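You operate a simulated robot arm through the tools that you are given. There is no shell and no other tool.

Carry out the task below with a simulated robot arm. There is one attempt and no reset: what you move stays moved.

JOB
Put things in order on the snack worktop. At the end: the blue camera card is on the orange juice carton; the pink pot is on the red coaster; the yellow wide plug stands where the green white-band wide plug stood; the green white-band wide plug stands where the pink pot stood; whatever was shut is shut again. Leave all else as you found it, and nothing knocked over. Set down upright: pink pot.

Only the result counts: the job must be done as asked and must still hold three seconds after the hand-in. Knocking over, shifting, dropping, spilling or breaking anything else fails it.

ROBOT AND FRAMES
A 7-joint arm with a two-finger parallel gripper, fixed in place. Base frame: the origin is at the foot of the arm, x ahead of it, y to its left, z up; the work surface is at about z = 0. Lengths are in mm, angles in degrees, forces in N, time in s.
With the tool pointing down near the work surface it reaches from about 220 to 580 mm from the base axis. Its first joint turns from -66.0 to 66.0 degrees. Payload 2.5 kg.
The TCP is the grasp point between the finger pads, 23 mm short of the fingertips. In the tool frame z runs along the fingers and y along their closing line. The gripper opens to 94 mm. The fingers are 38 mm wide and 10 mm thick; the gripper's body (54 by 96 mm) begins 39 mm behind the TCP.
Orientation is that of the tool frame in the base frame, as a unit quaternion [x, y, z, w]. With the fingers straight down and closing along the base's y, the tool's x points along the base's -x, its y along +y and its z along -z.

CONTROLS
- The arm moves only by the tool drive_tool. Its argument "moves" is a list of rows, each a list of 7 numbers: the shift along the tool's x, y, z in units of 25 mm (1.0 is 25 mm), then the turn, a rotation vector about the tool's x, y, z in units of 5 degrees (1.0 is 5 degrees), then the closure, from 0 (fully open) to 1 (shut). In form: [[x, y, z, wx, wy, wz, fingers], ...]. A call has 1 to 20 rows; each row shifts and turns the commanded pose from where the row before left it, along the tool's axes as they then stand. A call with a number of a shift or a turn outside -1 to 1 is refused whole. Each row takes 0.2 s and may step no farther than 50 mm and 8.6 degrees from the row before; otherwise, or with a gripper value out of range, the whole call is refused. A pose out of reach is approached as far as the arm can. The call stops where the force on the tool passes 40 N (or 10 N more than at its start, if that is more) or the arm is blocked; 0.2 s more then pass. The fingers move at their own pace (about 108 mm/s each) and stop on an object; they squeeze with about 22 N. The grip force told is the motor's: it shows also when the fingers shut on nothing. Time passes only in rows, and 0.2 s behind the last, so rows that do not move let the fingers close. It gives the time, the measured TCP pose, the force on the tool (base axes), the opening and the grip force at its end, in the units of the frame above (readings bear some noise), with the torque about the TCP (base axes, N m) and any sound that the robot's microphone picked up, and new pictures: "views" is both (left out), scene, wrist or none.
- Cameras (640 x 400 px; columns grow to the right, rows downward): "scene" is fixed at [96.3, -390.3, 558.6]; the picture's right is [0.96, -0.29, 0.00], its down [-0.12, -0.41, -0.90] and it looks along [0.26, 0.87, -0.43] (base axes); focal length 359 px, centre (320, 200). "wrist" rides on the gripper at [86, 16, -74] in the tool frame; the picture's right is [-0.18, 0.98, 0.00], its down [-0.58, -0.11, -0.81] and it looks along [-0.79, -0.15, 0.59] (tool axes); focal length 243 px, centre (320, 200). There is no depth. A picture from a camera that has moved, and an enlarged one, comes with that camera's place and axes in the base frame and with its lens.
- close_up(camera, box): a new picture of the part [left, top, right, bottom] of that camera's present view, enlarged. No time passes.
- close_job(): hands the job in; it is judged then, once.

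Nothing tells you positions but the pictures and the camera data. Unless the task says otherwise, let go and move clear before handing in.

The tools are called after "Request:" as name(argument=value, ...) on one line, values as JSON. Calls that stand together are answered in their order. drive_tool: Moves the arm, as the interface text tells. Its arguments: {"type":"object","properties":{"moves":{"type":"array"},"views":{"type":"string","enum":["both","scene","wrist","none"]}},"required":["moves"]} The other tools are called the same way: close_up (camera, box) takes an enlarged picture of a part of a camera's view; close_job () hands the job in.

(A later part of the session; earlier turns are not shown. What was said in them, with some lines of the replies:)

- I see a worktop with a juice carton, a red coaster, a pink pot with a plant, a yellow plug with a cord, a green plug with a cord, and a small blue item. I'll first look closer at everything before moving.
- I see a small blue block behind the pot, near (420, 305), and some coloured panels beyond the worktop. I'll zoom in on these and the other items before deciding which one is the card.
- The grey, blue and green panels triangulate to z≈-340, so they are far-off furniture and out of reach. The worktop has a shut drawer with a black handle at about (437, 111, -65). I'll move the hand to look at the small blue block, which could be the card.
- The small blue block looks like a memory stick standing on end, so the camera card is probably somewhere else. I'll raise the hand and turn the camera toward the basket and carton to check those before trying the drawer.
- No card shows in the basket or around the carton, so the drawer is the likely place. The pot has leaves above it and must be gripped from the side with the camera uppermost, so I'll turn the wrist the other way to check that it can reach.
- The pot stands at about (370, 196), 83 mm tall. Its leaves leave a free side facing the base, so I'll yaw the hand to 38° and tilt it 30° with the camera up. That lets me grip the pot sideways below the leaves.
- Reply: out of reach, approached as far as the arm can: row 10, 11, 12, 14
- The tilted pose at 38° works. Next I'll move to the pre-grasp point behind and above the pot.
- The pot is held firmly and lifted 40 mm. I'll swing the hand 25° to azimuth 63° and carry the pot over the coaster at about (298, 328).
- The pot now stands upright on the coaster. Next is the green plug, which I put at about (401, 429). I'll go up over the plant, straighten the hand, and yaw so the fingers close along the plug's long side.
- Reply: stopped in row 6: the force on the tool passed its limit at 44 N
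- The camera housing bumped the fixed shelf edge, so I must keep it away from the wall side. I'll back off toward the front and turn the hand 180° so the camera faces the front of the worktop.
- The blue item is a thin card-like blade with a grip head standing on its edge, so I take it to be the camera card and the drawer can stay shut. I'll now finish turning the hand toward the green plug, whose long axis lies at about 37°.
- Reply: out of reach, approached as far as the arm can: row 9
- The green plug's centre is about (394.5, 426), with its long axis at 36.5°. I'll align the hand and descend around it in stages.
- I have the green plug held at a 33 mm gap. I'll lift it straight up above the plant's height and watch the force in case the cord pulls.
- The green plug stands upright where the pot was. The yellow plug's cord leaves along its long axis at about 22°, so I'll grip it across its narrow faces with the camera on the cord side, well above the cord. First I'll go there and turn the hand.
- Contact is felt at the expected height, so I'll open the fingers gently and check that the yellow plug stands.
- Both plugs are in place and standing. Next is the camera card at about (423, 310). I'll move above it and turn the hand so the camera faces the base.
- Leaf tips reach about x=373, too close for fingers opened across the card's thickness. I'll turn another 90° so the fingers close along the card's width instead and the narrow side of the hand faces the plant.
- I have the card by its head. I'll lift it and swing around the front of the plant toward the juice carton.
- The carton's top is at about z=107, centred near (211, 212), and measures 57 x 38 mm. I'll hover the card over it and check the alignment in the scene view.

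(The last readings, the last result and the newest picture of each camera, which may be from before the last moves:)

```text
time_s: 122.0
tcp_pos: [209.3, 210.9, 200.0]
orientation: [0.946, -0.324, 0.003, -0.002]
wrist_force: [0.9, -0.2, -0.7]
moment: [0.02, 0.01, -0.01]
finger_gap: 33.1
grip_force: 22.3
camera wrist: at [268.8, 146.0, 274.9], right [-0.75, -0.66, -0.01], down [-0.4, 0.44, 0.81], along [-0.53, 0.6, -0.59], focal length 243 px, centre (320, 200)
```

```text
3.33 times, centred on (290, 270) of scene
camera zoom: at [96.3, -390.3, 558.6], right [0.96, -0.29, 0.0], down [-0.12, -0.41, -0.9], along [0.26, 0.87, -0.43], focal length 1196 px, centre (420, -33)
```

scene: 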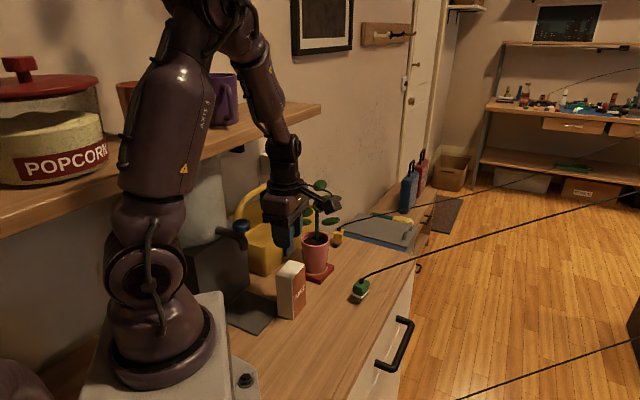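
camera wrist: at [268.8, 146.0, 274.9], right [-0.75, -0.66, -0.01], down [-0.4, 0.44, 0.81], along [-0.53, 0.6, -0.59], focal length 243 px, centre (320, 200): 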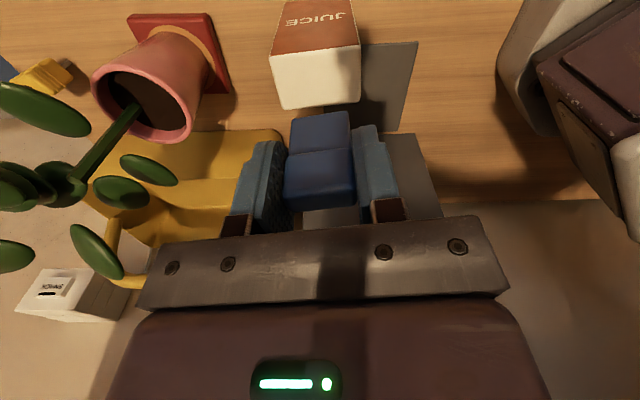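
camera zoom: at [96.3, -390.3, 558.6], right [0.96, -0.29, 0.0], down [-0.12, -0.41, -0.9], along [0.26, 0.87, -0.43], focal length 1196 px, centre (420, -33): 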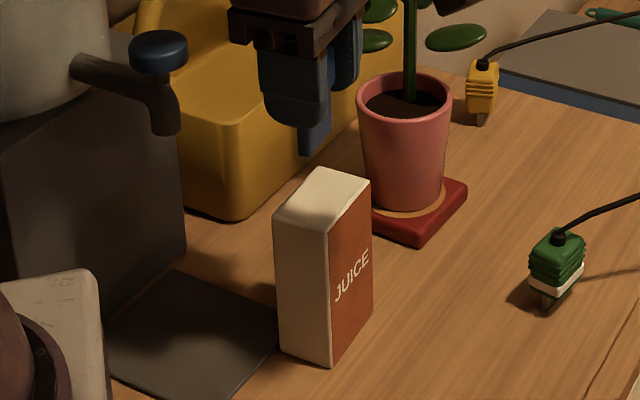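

Request:
close_up(camera="wrist", box=[250, 0, 380, 120])

Request:
close_up(camera="scene", box=[265, 210, 325, 285])

```text
3.33 times, centred on (315, 60) of wrist
camera zoom: at [268.8, 146.0, 274.9], right [-0.75, -0.66, -0.01], down [-0.4, 0.44, 0.81], along [-0.53, 0.6, -0.59], focal length 809 px, centre (337, 667)
```

zoom: 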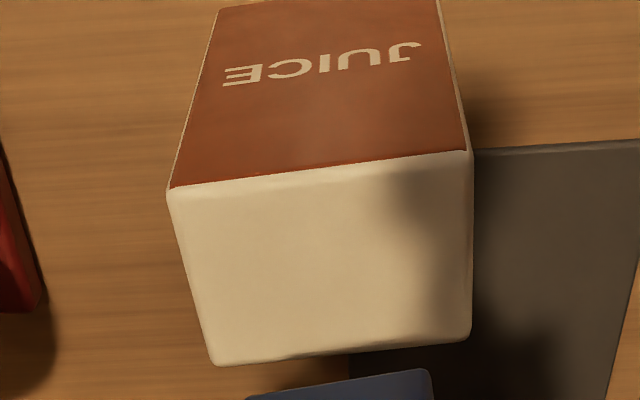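

```text
5.33 times, centred on (295, 248) of scene
camera zoom: at [96.3, -390.3, 558.6], right [0.96, -0.29, 0.0], down [-0.12, -0.41, -0.9], along [0.26, 0.87, -0.43], focal length 1914 px, centre (453, -53)
```

zoom: 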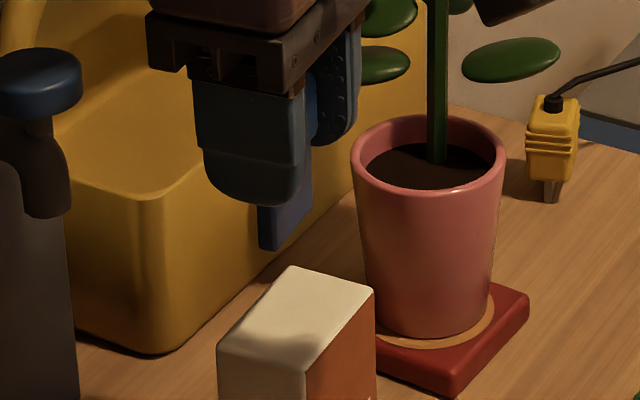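

Request:
drive_tool(moves=[[0, -0.08, 0.5, 0, 0, 0, 1], [0, 0, 0.5, 0, 0, 0, 1], [0, 0, 0.4, 0, 0, 0, 1], [0, 0, 0, 0, 0, 0, 1], [0, 0, 0, 0, 0, 0, 1]])

Request:
close_up(camera="scene", box=[265, 210, 325, 285])

Request:
close_up(camera="wrist", box=[220, 30, 420, 230])

```text
time_s: 123.2
tcp_pos: [212.5, 212.3, 164.3]
orientation: [0.946, -0.324, 0.002, -0.002]
wrist_force: [-0.6, 0.5, -0.4]
moment: [0.01, 0.0, 0.01]
finger_gap: 33.4
grip_force: 21.9
camera wrist: at [270.1, 147.1, 238.6], right [-0.75, -0.66, -0.01], down [-0.4, 0.44, 0.81], along [-0.53, 0.6, -0.59], focal length 243 px, centre (320, 200)
```

scene: 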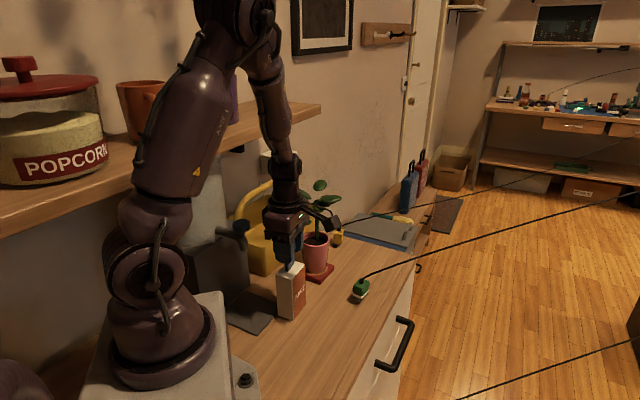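
wrist: 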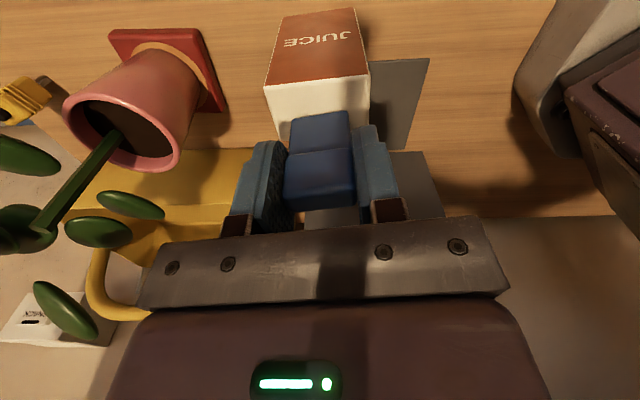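

```text
5.33 times, centred on (295, 248) of scene
camera zoom: at [96.3, -390.3, 558.6], right [0.96, -0.29, 0.0], down [-0.12, -0.41, -0.9], along [0.26, 0.87, -0.43], focal length 1914 px, centre (453, -53)
```

zoom: 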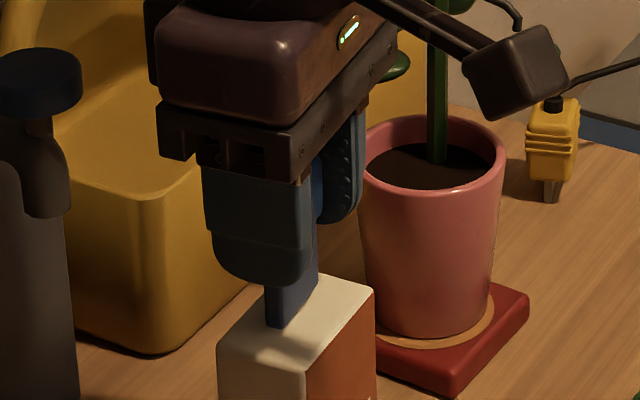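

```text
2.00 times, centred on (320, 130) of wrist
camera zoom: at [270.1, 147.1, 238.6], right [-0.75, -0.66, -0.01], down [-0.4, 0.44, 0.81], along [-0.53, 0.6, -0.59], focal length 485 px, centre (320, 340)
```

zoom: 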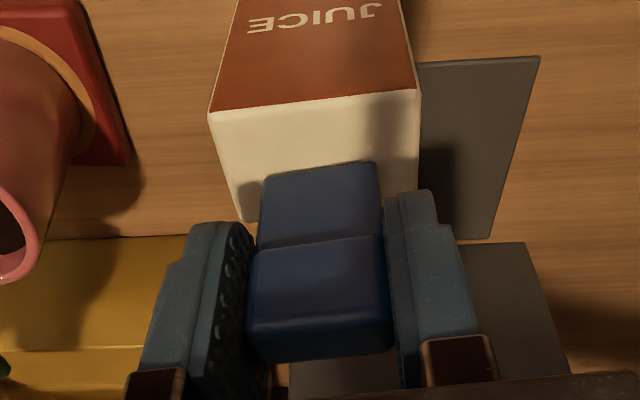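

Request:
drive_tool(moves=[[0, 0, 0.12, 0, 0, 0, 1], [0, 0, 0, 0, 0, 0, 1], [0, 0, 0, 0, 0, 0, 1]], views="none")

Request:
drive_tool(moves=[[0, 0, 0.06, 0, 0, 0, 1], [0, 0, 0, 0, 0, 0, 1], [0, 0, 0, 0, 0, 0, 1]], views="none")

```text
time_s: 124.0
tcp_pos: [211.9, 212.9, 160.5]
orientation: [0.946, -0.324, 0.002, -0.002]
wrist_force: [0.6, -0.6, -1.4]
moment: [-0.02, 0.03, 0.0]
finger_gap: 33.2
grip_force: 22.4
```

```text
time_s: 124.8
tcp_pos: [212.6, 213.1, 159.7]
orientation: [0.946, -0.325, 0.003, -0.003]
wrist_force: [-0.4, -0.3, 12.3]
moment: [-0.07, 0.05, -0.03]
finger_gap: 33.1
grip_force: 22.0
```

Request:
drive_tool(moves=[[0, 0, -0.025, 0, 0, 0, 1], [0, 0, 0, 0, 0, 0, 1], [0, 0, 0, 0, 0, 0, 1]], views="scene")

Request:
close_up(camera="scene", box=[265, 210, 325, 330])

```text
time_s: 125.6
tcp_pos: [212.0, 211.5, 159.7]
orientation: [0.946, -0.324, 0.003, -0.001]
wrist_force: [1.1, -0.4, 13.1]
moment: [-0.03, -0.04, 0.04]
finger_gap: 33.2
grip_force: 21.5
```

scene: 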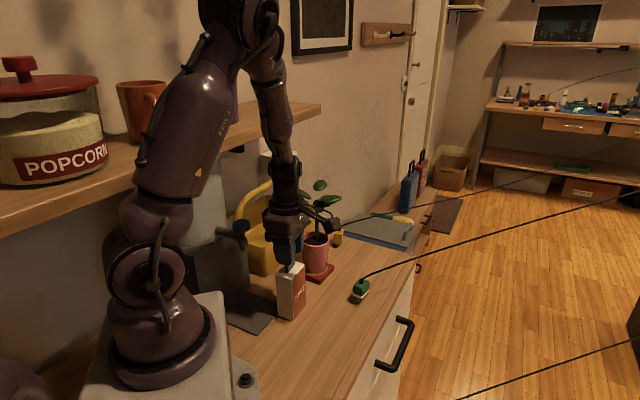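

```text
3.33 times, centred on (295, 270) of scene
camera zoom: at [96.3, -390.3, 558.5], right [0.96, -0.29, 0.0], down [-0.12, -0.41, -0.9], along [0.26, 0.87, -0.43], focal length 1196 px, centre (403, -33)
```

zoom: 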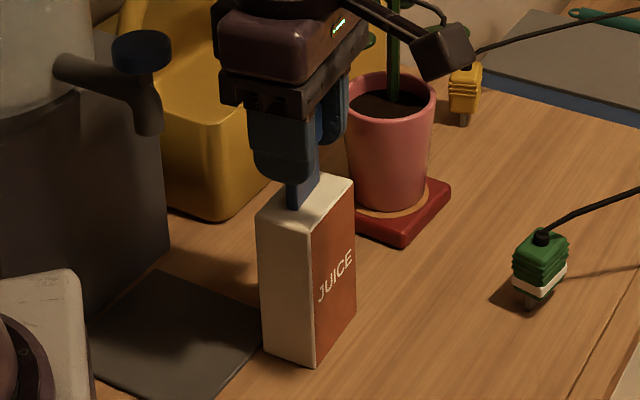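

Request:
drive_tool(moves=[[0, 0, -0.03, 0, 0, 0, 1], [0, 0, 0, 0, 0, 0, 1], [0, 0, 0, 0, 0, 0, 1]], views="none")

```text
time_s: 126.4
tcp_pos: [211.7, 212.8, 160.5]
orientation: [0.946, -0.324, 0.001, -0.001]
wrist_force: [0.8, 1.0, 2.2]
moment: [0.03, -0.04, 0.06]
finger_gap: 33.6
grip_force: 22.2
```

Request:
drive_tool(moves=[[0, 0, 0, 0, 0, 0, 0.64], [0, 0, 0, 0, 0, 0, 0.62], [0, 0, 0, 0, 0, 0, 0.58], [0, 0, 0, 0, 0, 0, 0.5], [0, 0, 0, 0, 0, 0, 0.4], [0, 0, 0, 0, 0, 0, 0.3], [0, 0, 0, 0, 0, 0, 0.3]])

Request:
close_up(camera="wrist", box=[220, 30, 420, 230])

```text
time_s: 128.0
tcp_pos: [212.0, 211.9, 159.2]
orientation: [0.946, -0.324, 0.002, -0.002]
wrist_force: [0.3, 0.1, -1.4]
moment: [0.0, 0.0, 0.0]
finger_gap: 65.6
grip_force: 0.0
camera wrist: at [270.2, 147.5, 235.1], right [-0.75, -0.66, -0.01], down [-0.4, 0.44, 0.81], along [-0.53, 0.6, -0.59], focal length 243 px, centre (320, 200)
```

scene: 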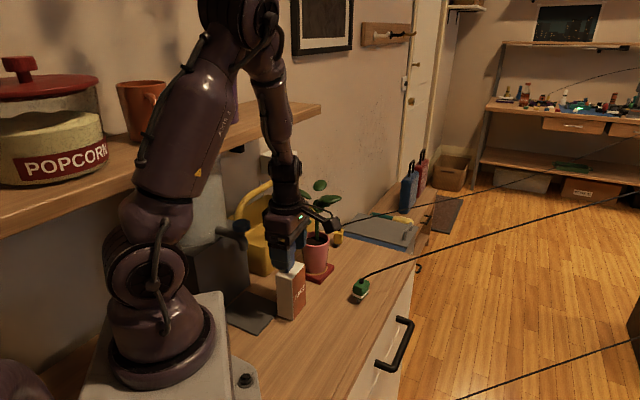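
wrist: 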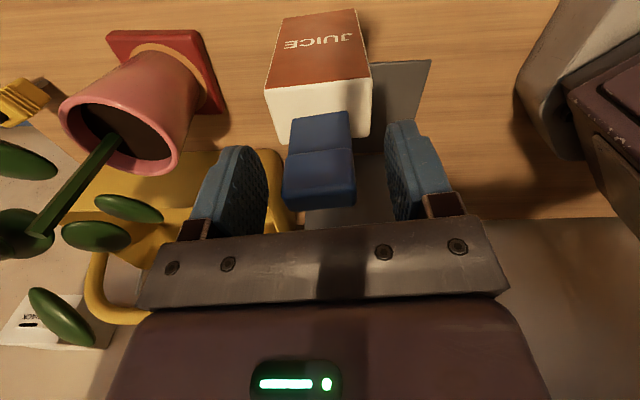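

```text
2.00 times, centred on (320, 130) of wrist
camera zoom: at [270.2, 147.5, 235.1], right [-0.75, -0.66, -0.01], down [-0.4, 0.44, 0.81], along [-0.53, 0.6, -0.59], focal length 485 px, centre (320, 340)
```

zoom: 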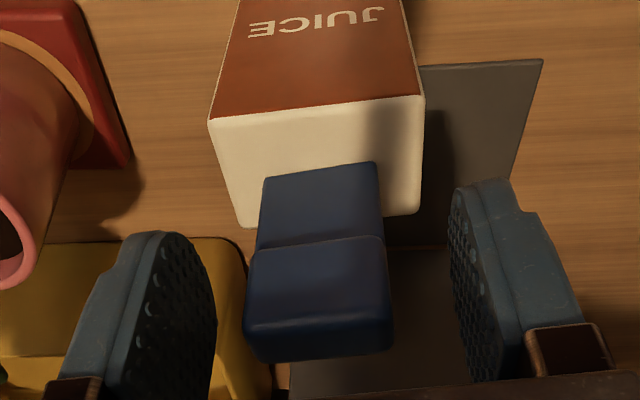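

The card stands free on the carton. I'll rise straight up and clear away.

Request:
drive_tool(moves=[[0, 0, -0.2, 0, 0, 0, 0.3], [0, 0, -0.4, 0, 0, 0, 0.3], [0, 0, -0.6, 0, 0, 0, 0.3], [0, 0, -0.8, 0, 0, 0, 0.3], [0, 0, -0.8, 0, 0, 0, 0.3], [0, 0, -0.8, 0, 0, 0, 0.3], [0, 0, 0, 0, 0, 0, 0.3]])

Request:
close_up(camera="scene", box=[250, 190, 420, 330])

```text
time_s: 129.6
tcp_pos: [212.4, 213.8, 250.4]
orientation: [0.946, -0.325, 0.002, -0.002]
wrist_force: [0.7, -0.5, 1.1]
moment: [0.03, 0.02, -0.02]
finger_gap: 65.7
grip_force: 0.0
camera wrist: at [270.8, 148.5, 325.7], right [-0.75, -0.66, -0.01], down [-0.4, 0.44, 0.81], along [-0.53, 0.6, -0.59], focal length 243 px, centre (320, 200)
```

scene: 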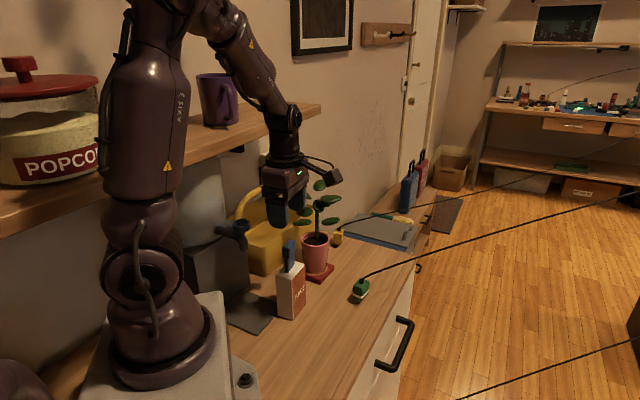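
wrist: 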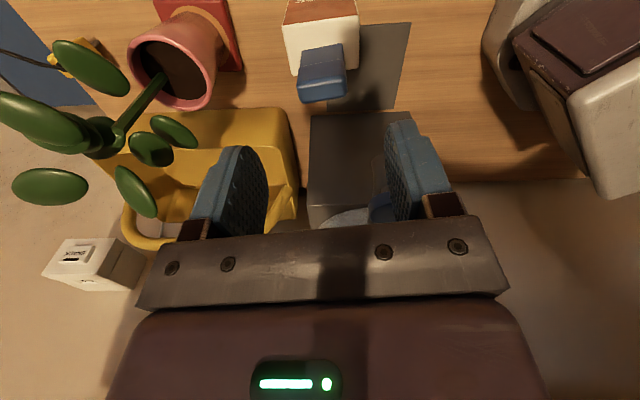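

```text
2.86 times, centred on (335, 260) of scene
camera zoom: at [96.3, -390.3, 558.6], right [0.96, -0.29, 0.0], down [-0.12, -0.41, -0.9], along [0.26, 0.87, -0.43], focal length 1025 px, centre (277, 29)
```

zoom: 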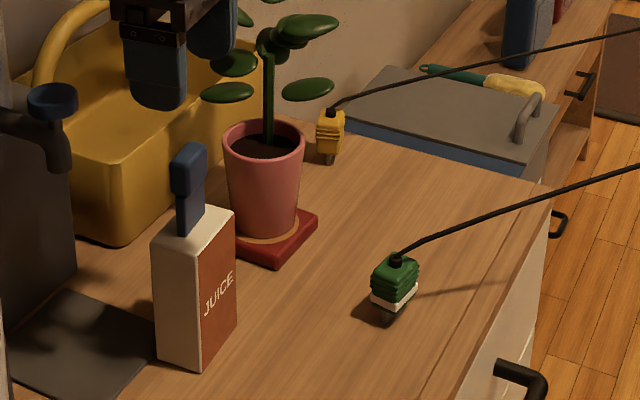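

Request:
close_up(camera="scene", box=[270, 250, 345, 325])

Request:
close_up(camera="wrist", box=[270, 0, 390, 120])

Request:
close_up(camera="scene", box=[325, 225, 355, 250])

```text
5.33 times, centred on (308, 288) of scene
camera zoom: at [96.3, -390.3, 558.6], right [0.96, -0.29, 0.0], down [-0.12, -0.41, -0.9], along [0.26, 0.87, -0.43], focal length 1914 px, centre (387, -267)
```

zoom: 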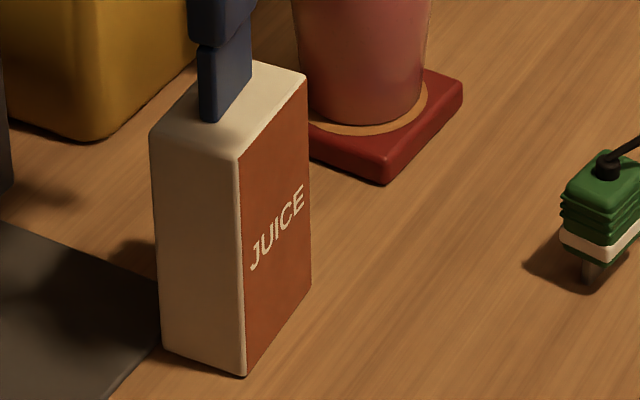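

```text
3.33 times, centred on (330, 60) of wrist
camera zoom: at [270.8, 148.5, 325.7], right [-0.75, -0.66, -0.01], down [-0.4, 0.44, 0.81], along [-0.53, 0.6, -0.59], focal length 809 px, centre (287, 667)
```

zoom: 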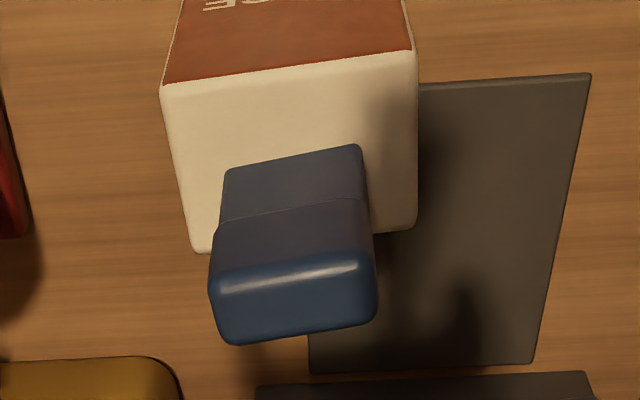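

```text
16.00 times, centred on (340, 238) of scene
camera zoom: at [96.3, -390.3, 558.6], right [0.96, -0.29, 0.0], down [-0.12, -0.41, -0.9], along [0.26, 0.87, -0.43], focal length 5741 px, centre (0, -400)
```

zoom: 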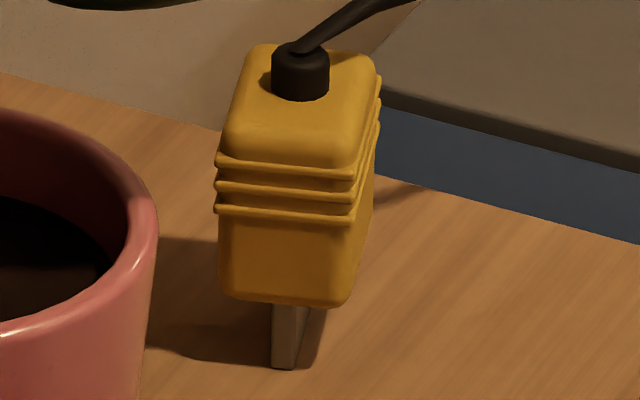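

The carton and coaster sit exactly where they were, and all four items are in place and standing. I'll rise a little more and let things settle for a final look.

Request:
drive_tool(moves=[[0, 0, -0.7, 0, 0, 0, 0.3], [0, 0, -0.7, 0, 0, 0, 0.3], [0.5, 0, -0.3, 0, 0, 0, 0.3], [0.8, 0, 0, 0, 0, 0, 0.3], [0.8, 0, 0, 0, 0, 0, 0.3], [0, 0, 0, 0, 0, 0, 0.3], [0, 0, 0, 0, 0, 0, 0.3], [0, 0, 0, 0, 0, 0, 0.3], [0, 0, 0, 0, 0, 0, 0.3], [0, 0, 0, 0, 0, 0, 0.3]])

Request:
close_up(camera="scene", box=[220, 180, 440, 360])

Request:
close_up(camera="scene", box=[0, 40, 340, 240])

```text
time_s: 131.8
tcp_pos: [250.7, 179.7, 293.2]
orientation: [0.946, -0.325, 0.003, -0.002]
wrist_force: [0.2, -0.2, 0.1]
moment: [-0.01, 0.04, 0.02]
finger_gap: 65.8
grip_force: 0.1
camera wrist: at [310.1, 114.0, 368.0], right [-0.75, -0.66, -0.01], down [-0.4, 0.44, 0.81], along [-0.53, 0.6, -0.59], focal length 243 px, centre (320, 200)
```

scene: 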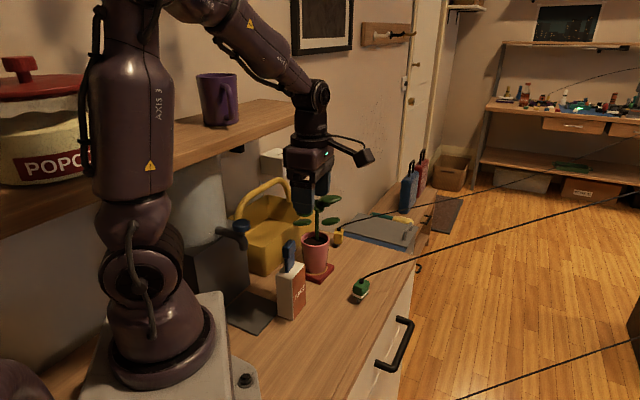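
wrist: 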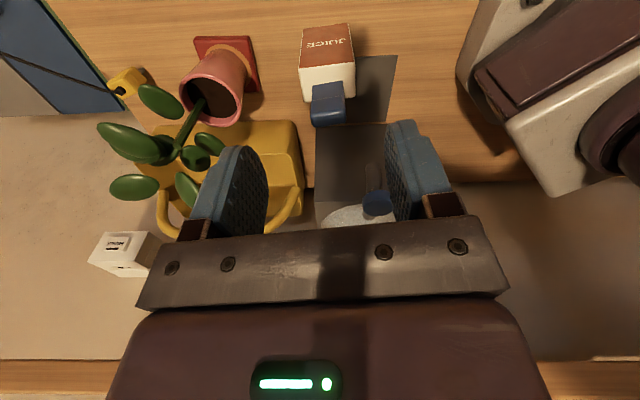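

```text
2.22 times, centred on (330, 270) of scene
camera zoom: at [96.3, -390.3, 558.6], right [0.96, -0.29, 0.0], down [-0.12, -0.41, -0.9], along [0.26, 0.87, -0.43], focal length 797 px, centre (298, 44)
```

zoom: 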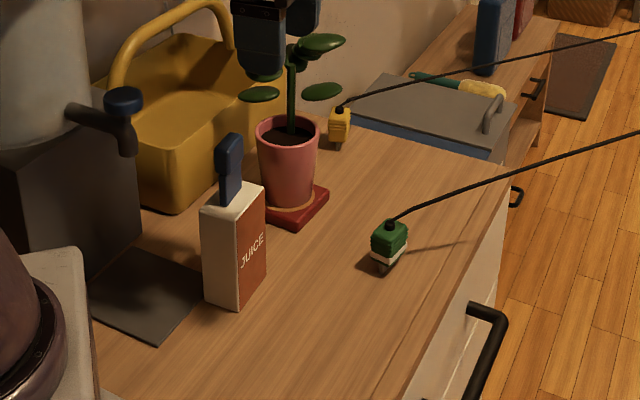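

```text
1.88 times, centred on (170, 140) of scene
camera zoom: at [96.3, -390.3, 558.6], right [0.96, -0.29, 0.0], down [-0.12, -0.41, -0.9], along [0.26, 0.87, -0.43], focal length 675 px, centre (602, 313)
```

zoom: 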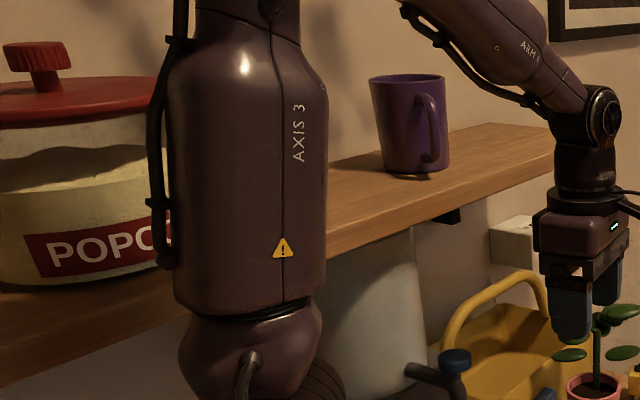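

Everything is in place: the card stands on the carton, the pot is upright on the coaster, and the yellow and green plugs stand in their new spots. The drawer was never opened and the hand is clear, so I'm handing the job in.

Request:
close_job()

```text
The job is handed in.
```

I've handed the job in, with everything standing where it was asked for in the last pictures; no verdict has come back.

- **Camera card:** it stands on its edge on top of the juice carton. I took the blue item with the thin blade and grip head to be the camera card, because it was the only small blue thing on the worktop. I did not open the drawer to check for another.
- **Pink pot:** it is upright on the red coaster.
- **Yellow plug:** it stands where the green plug stood, turned about 25° from the way the green one faced. The wrist could not reach that angle with the grip I used.
- **Green plug:** it stands where the pink pot stood.
- **Anything shut:** I opened nothing, so the drawer is as it was.

The wrist camera bumped the edge of the fixed wall shelf once and the arm stopped at 44 N. The popcorn jar and purple mug look unmoved. The arm hid the orange mug in the final picture, though it looked in place in views taken after the bump.
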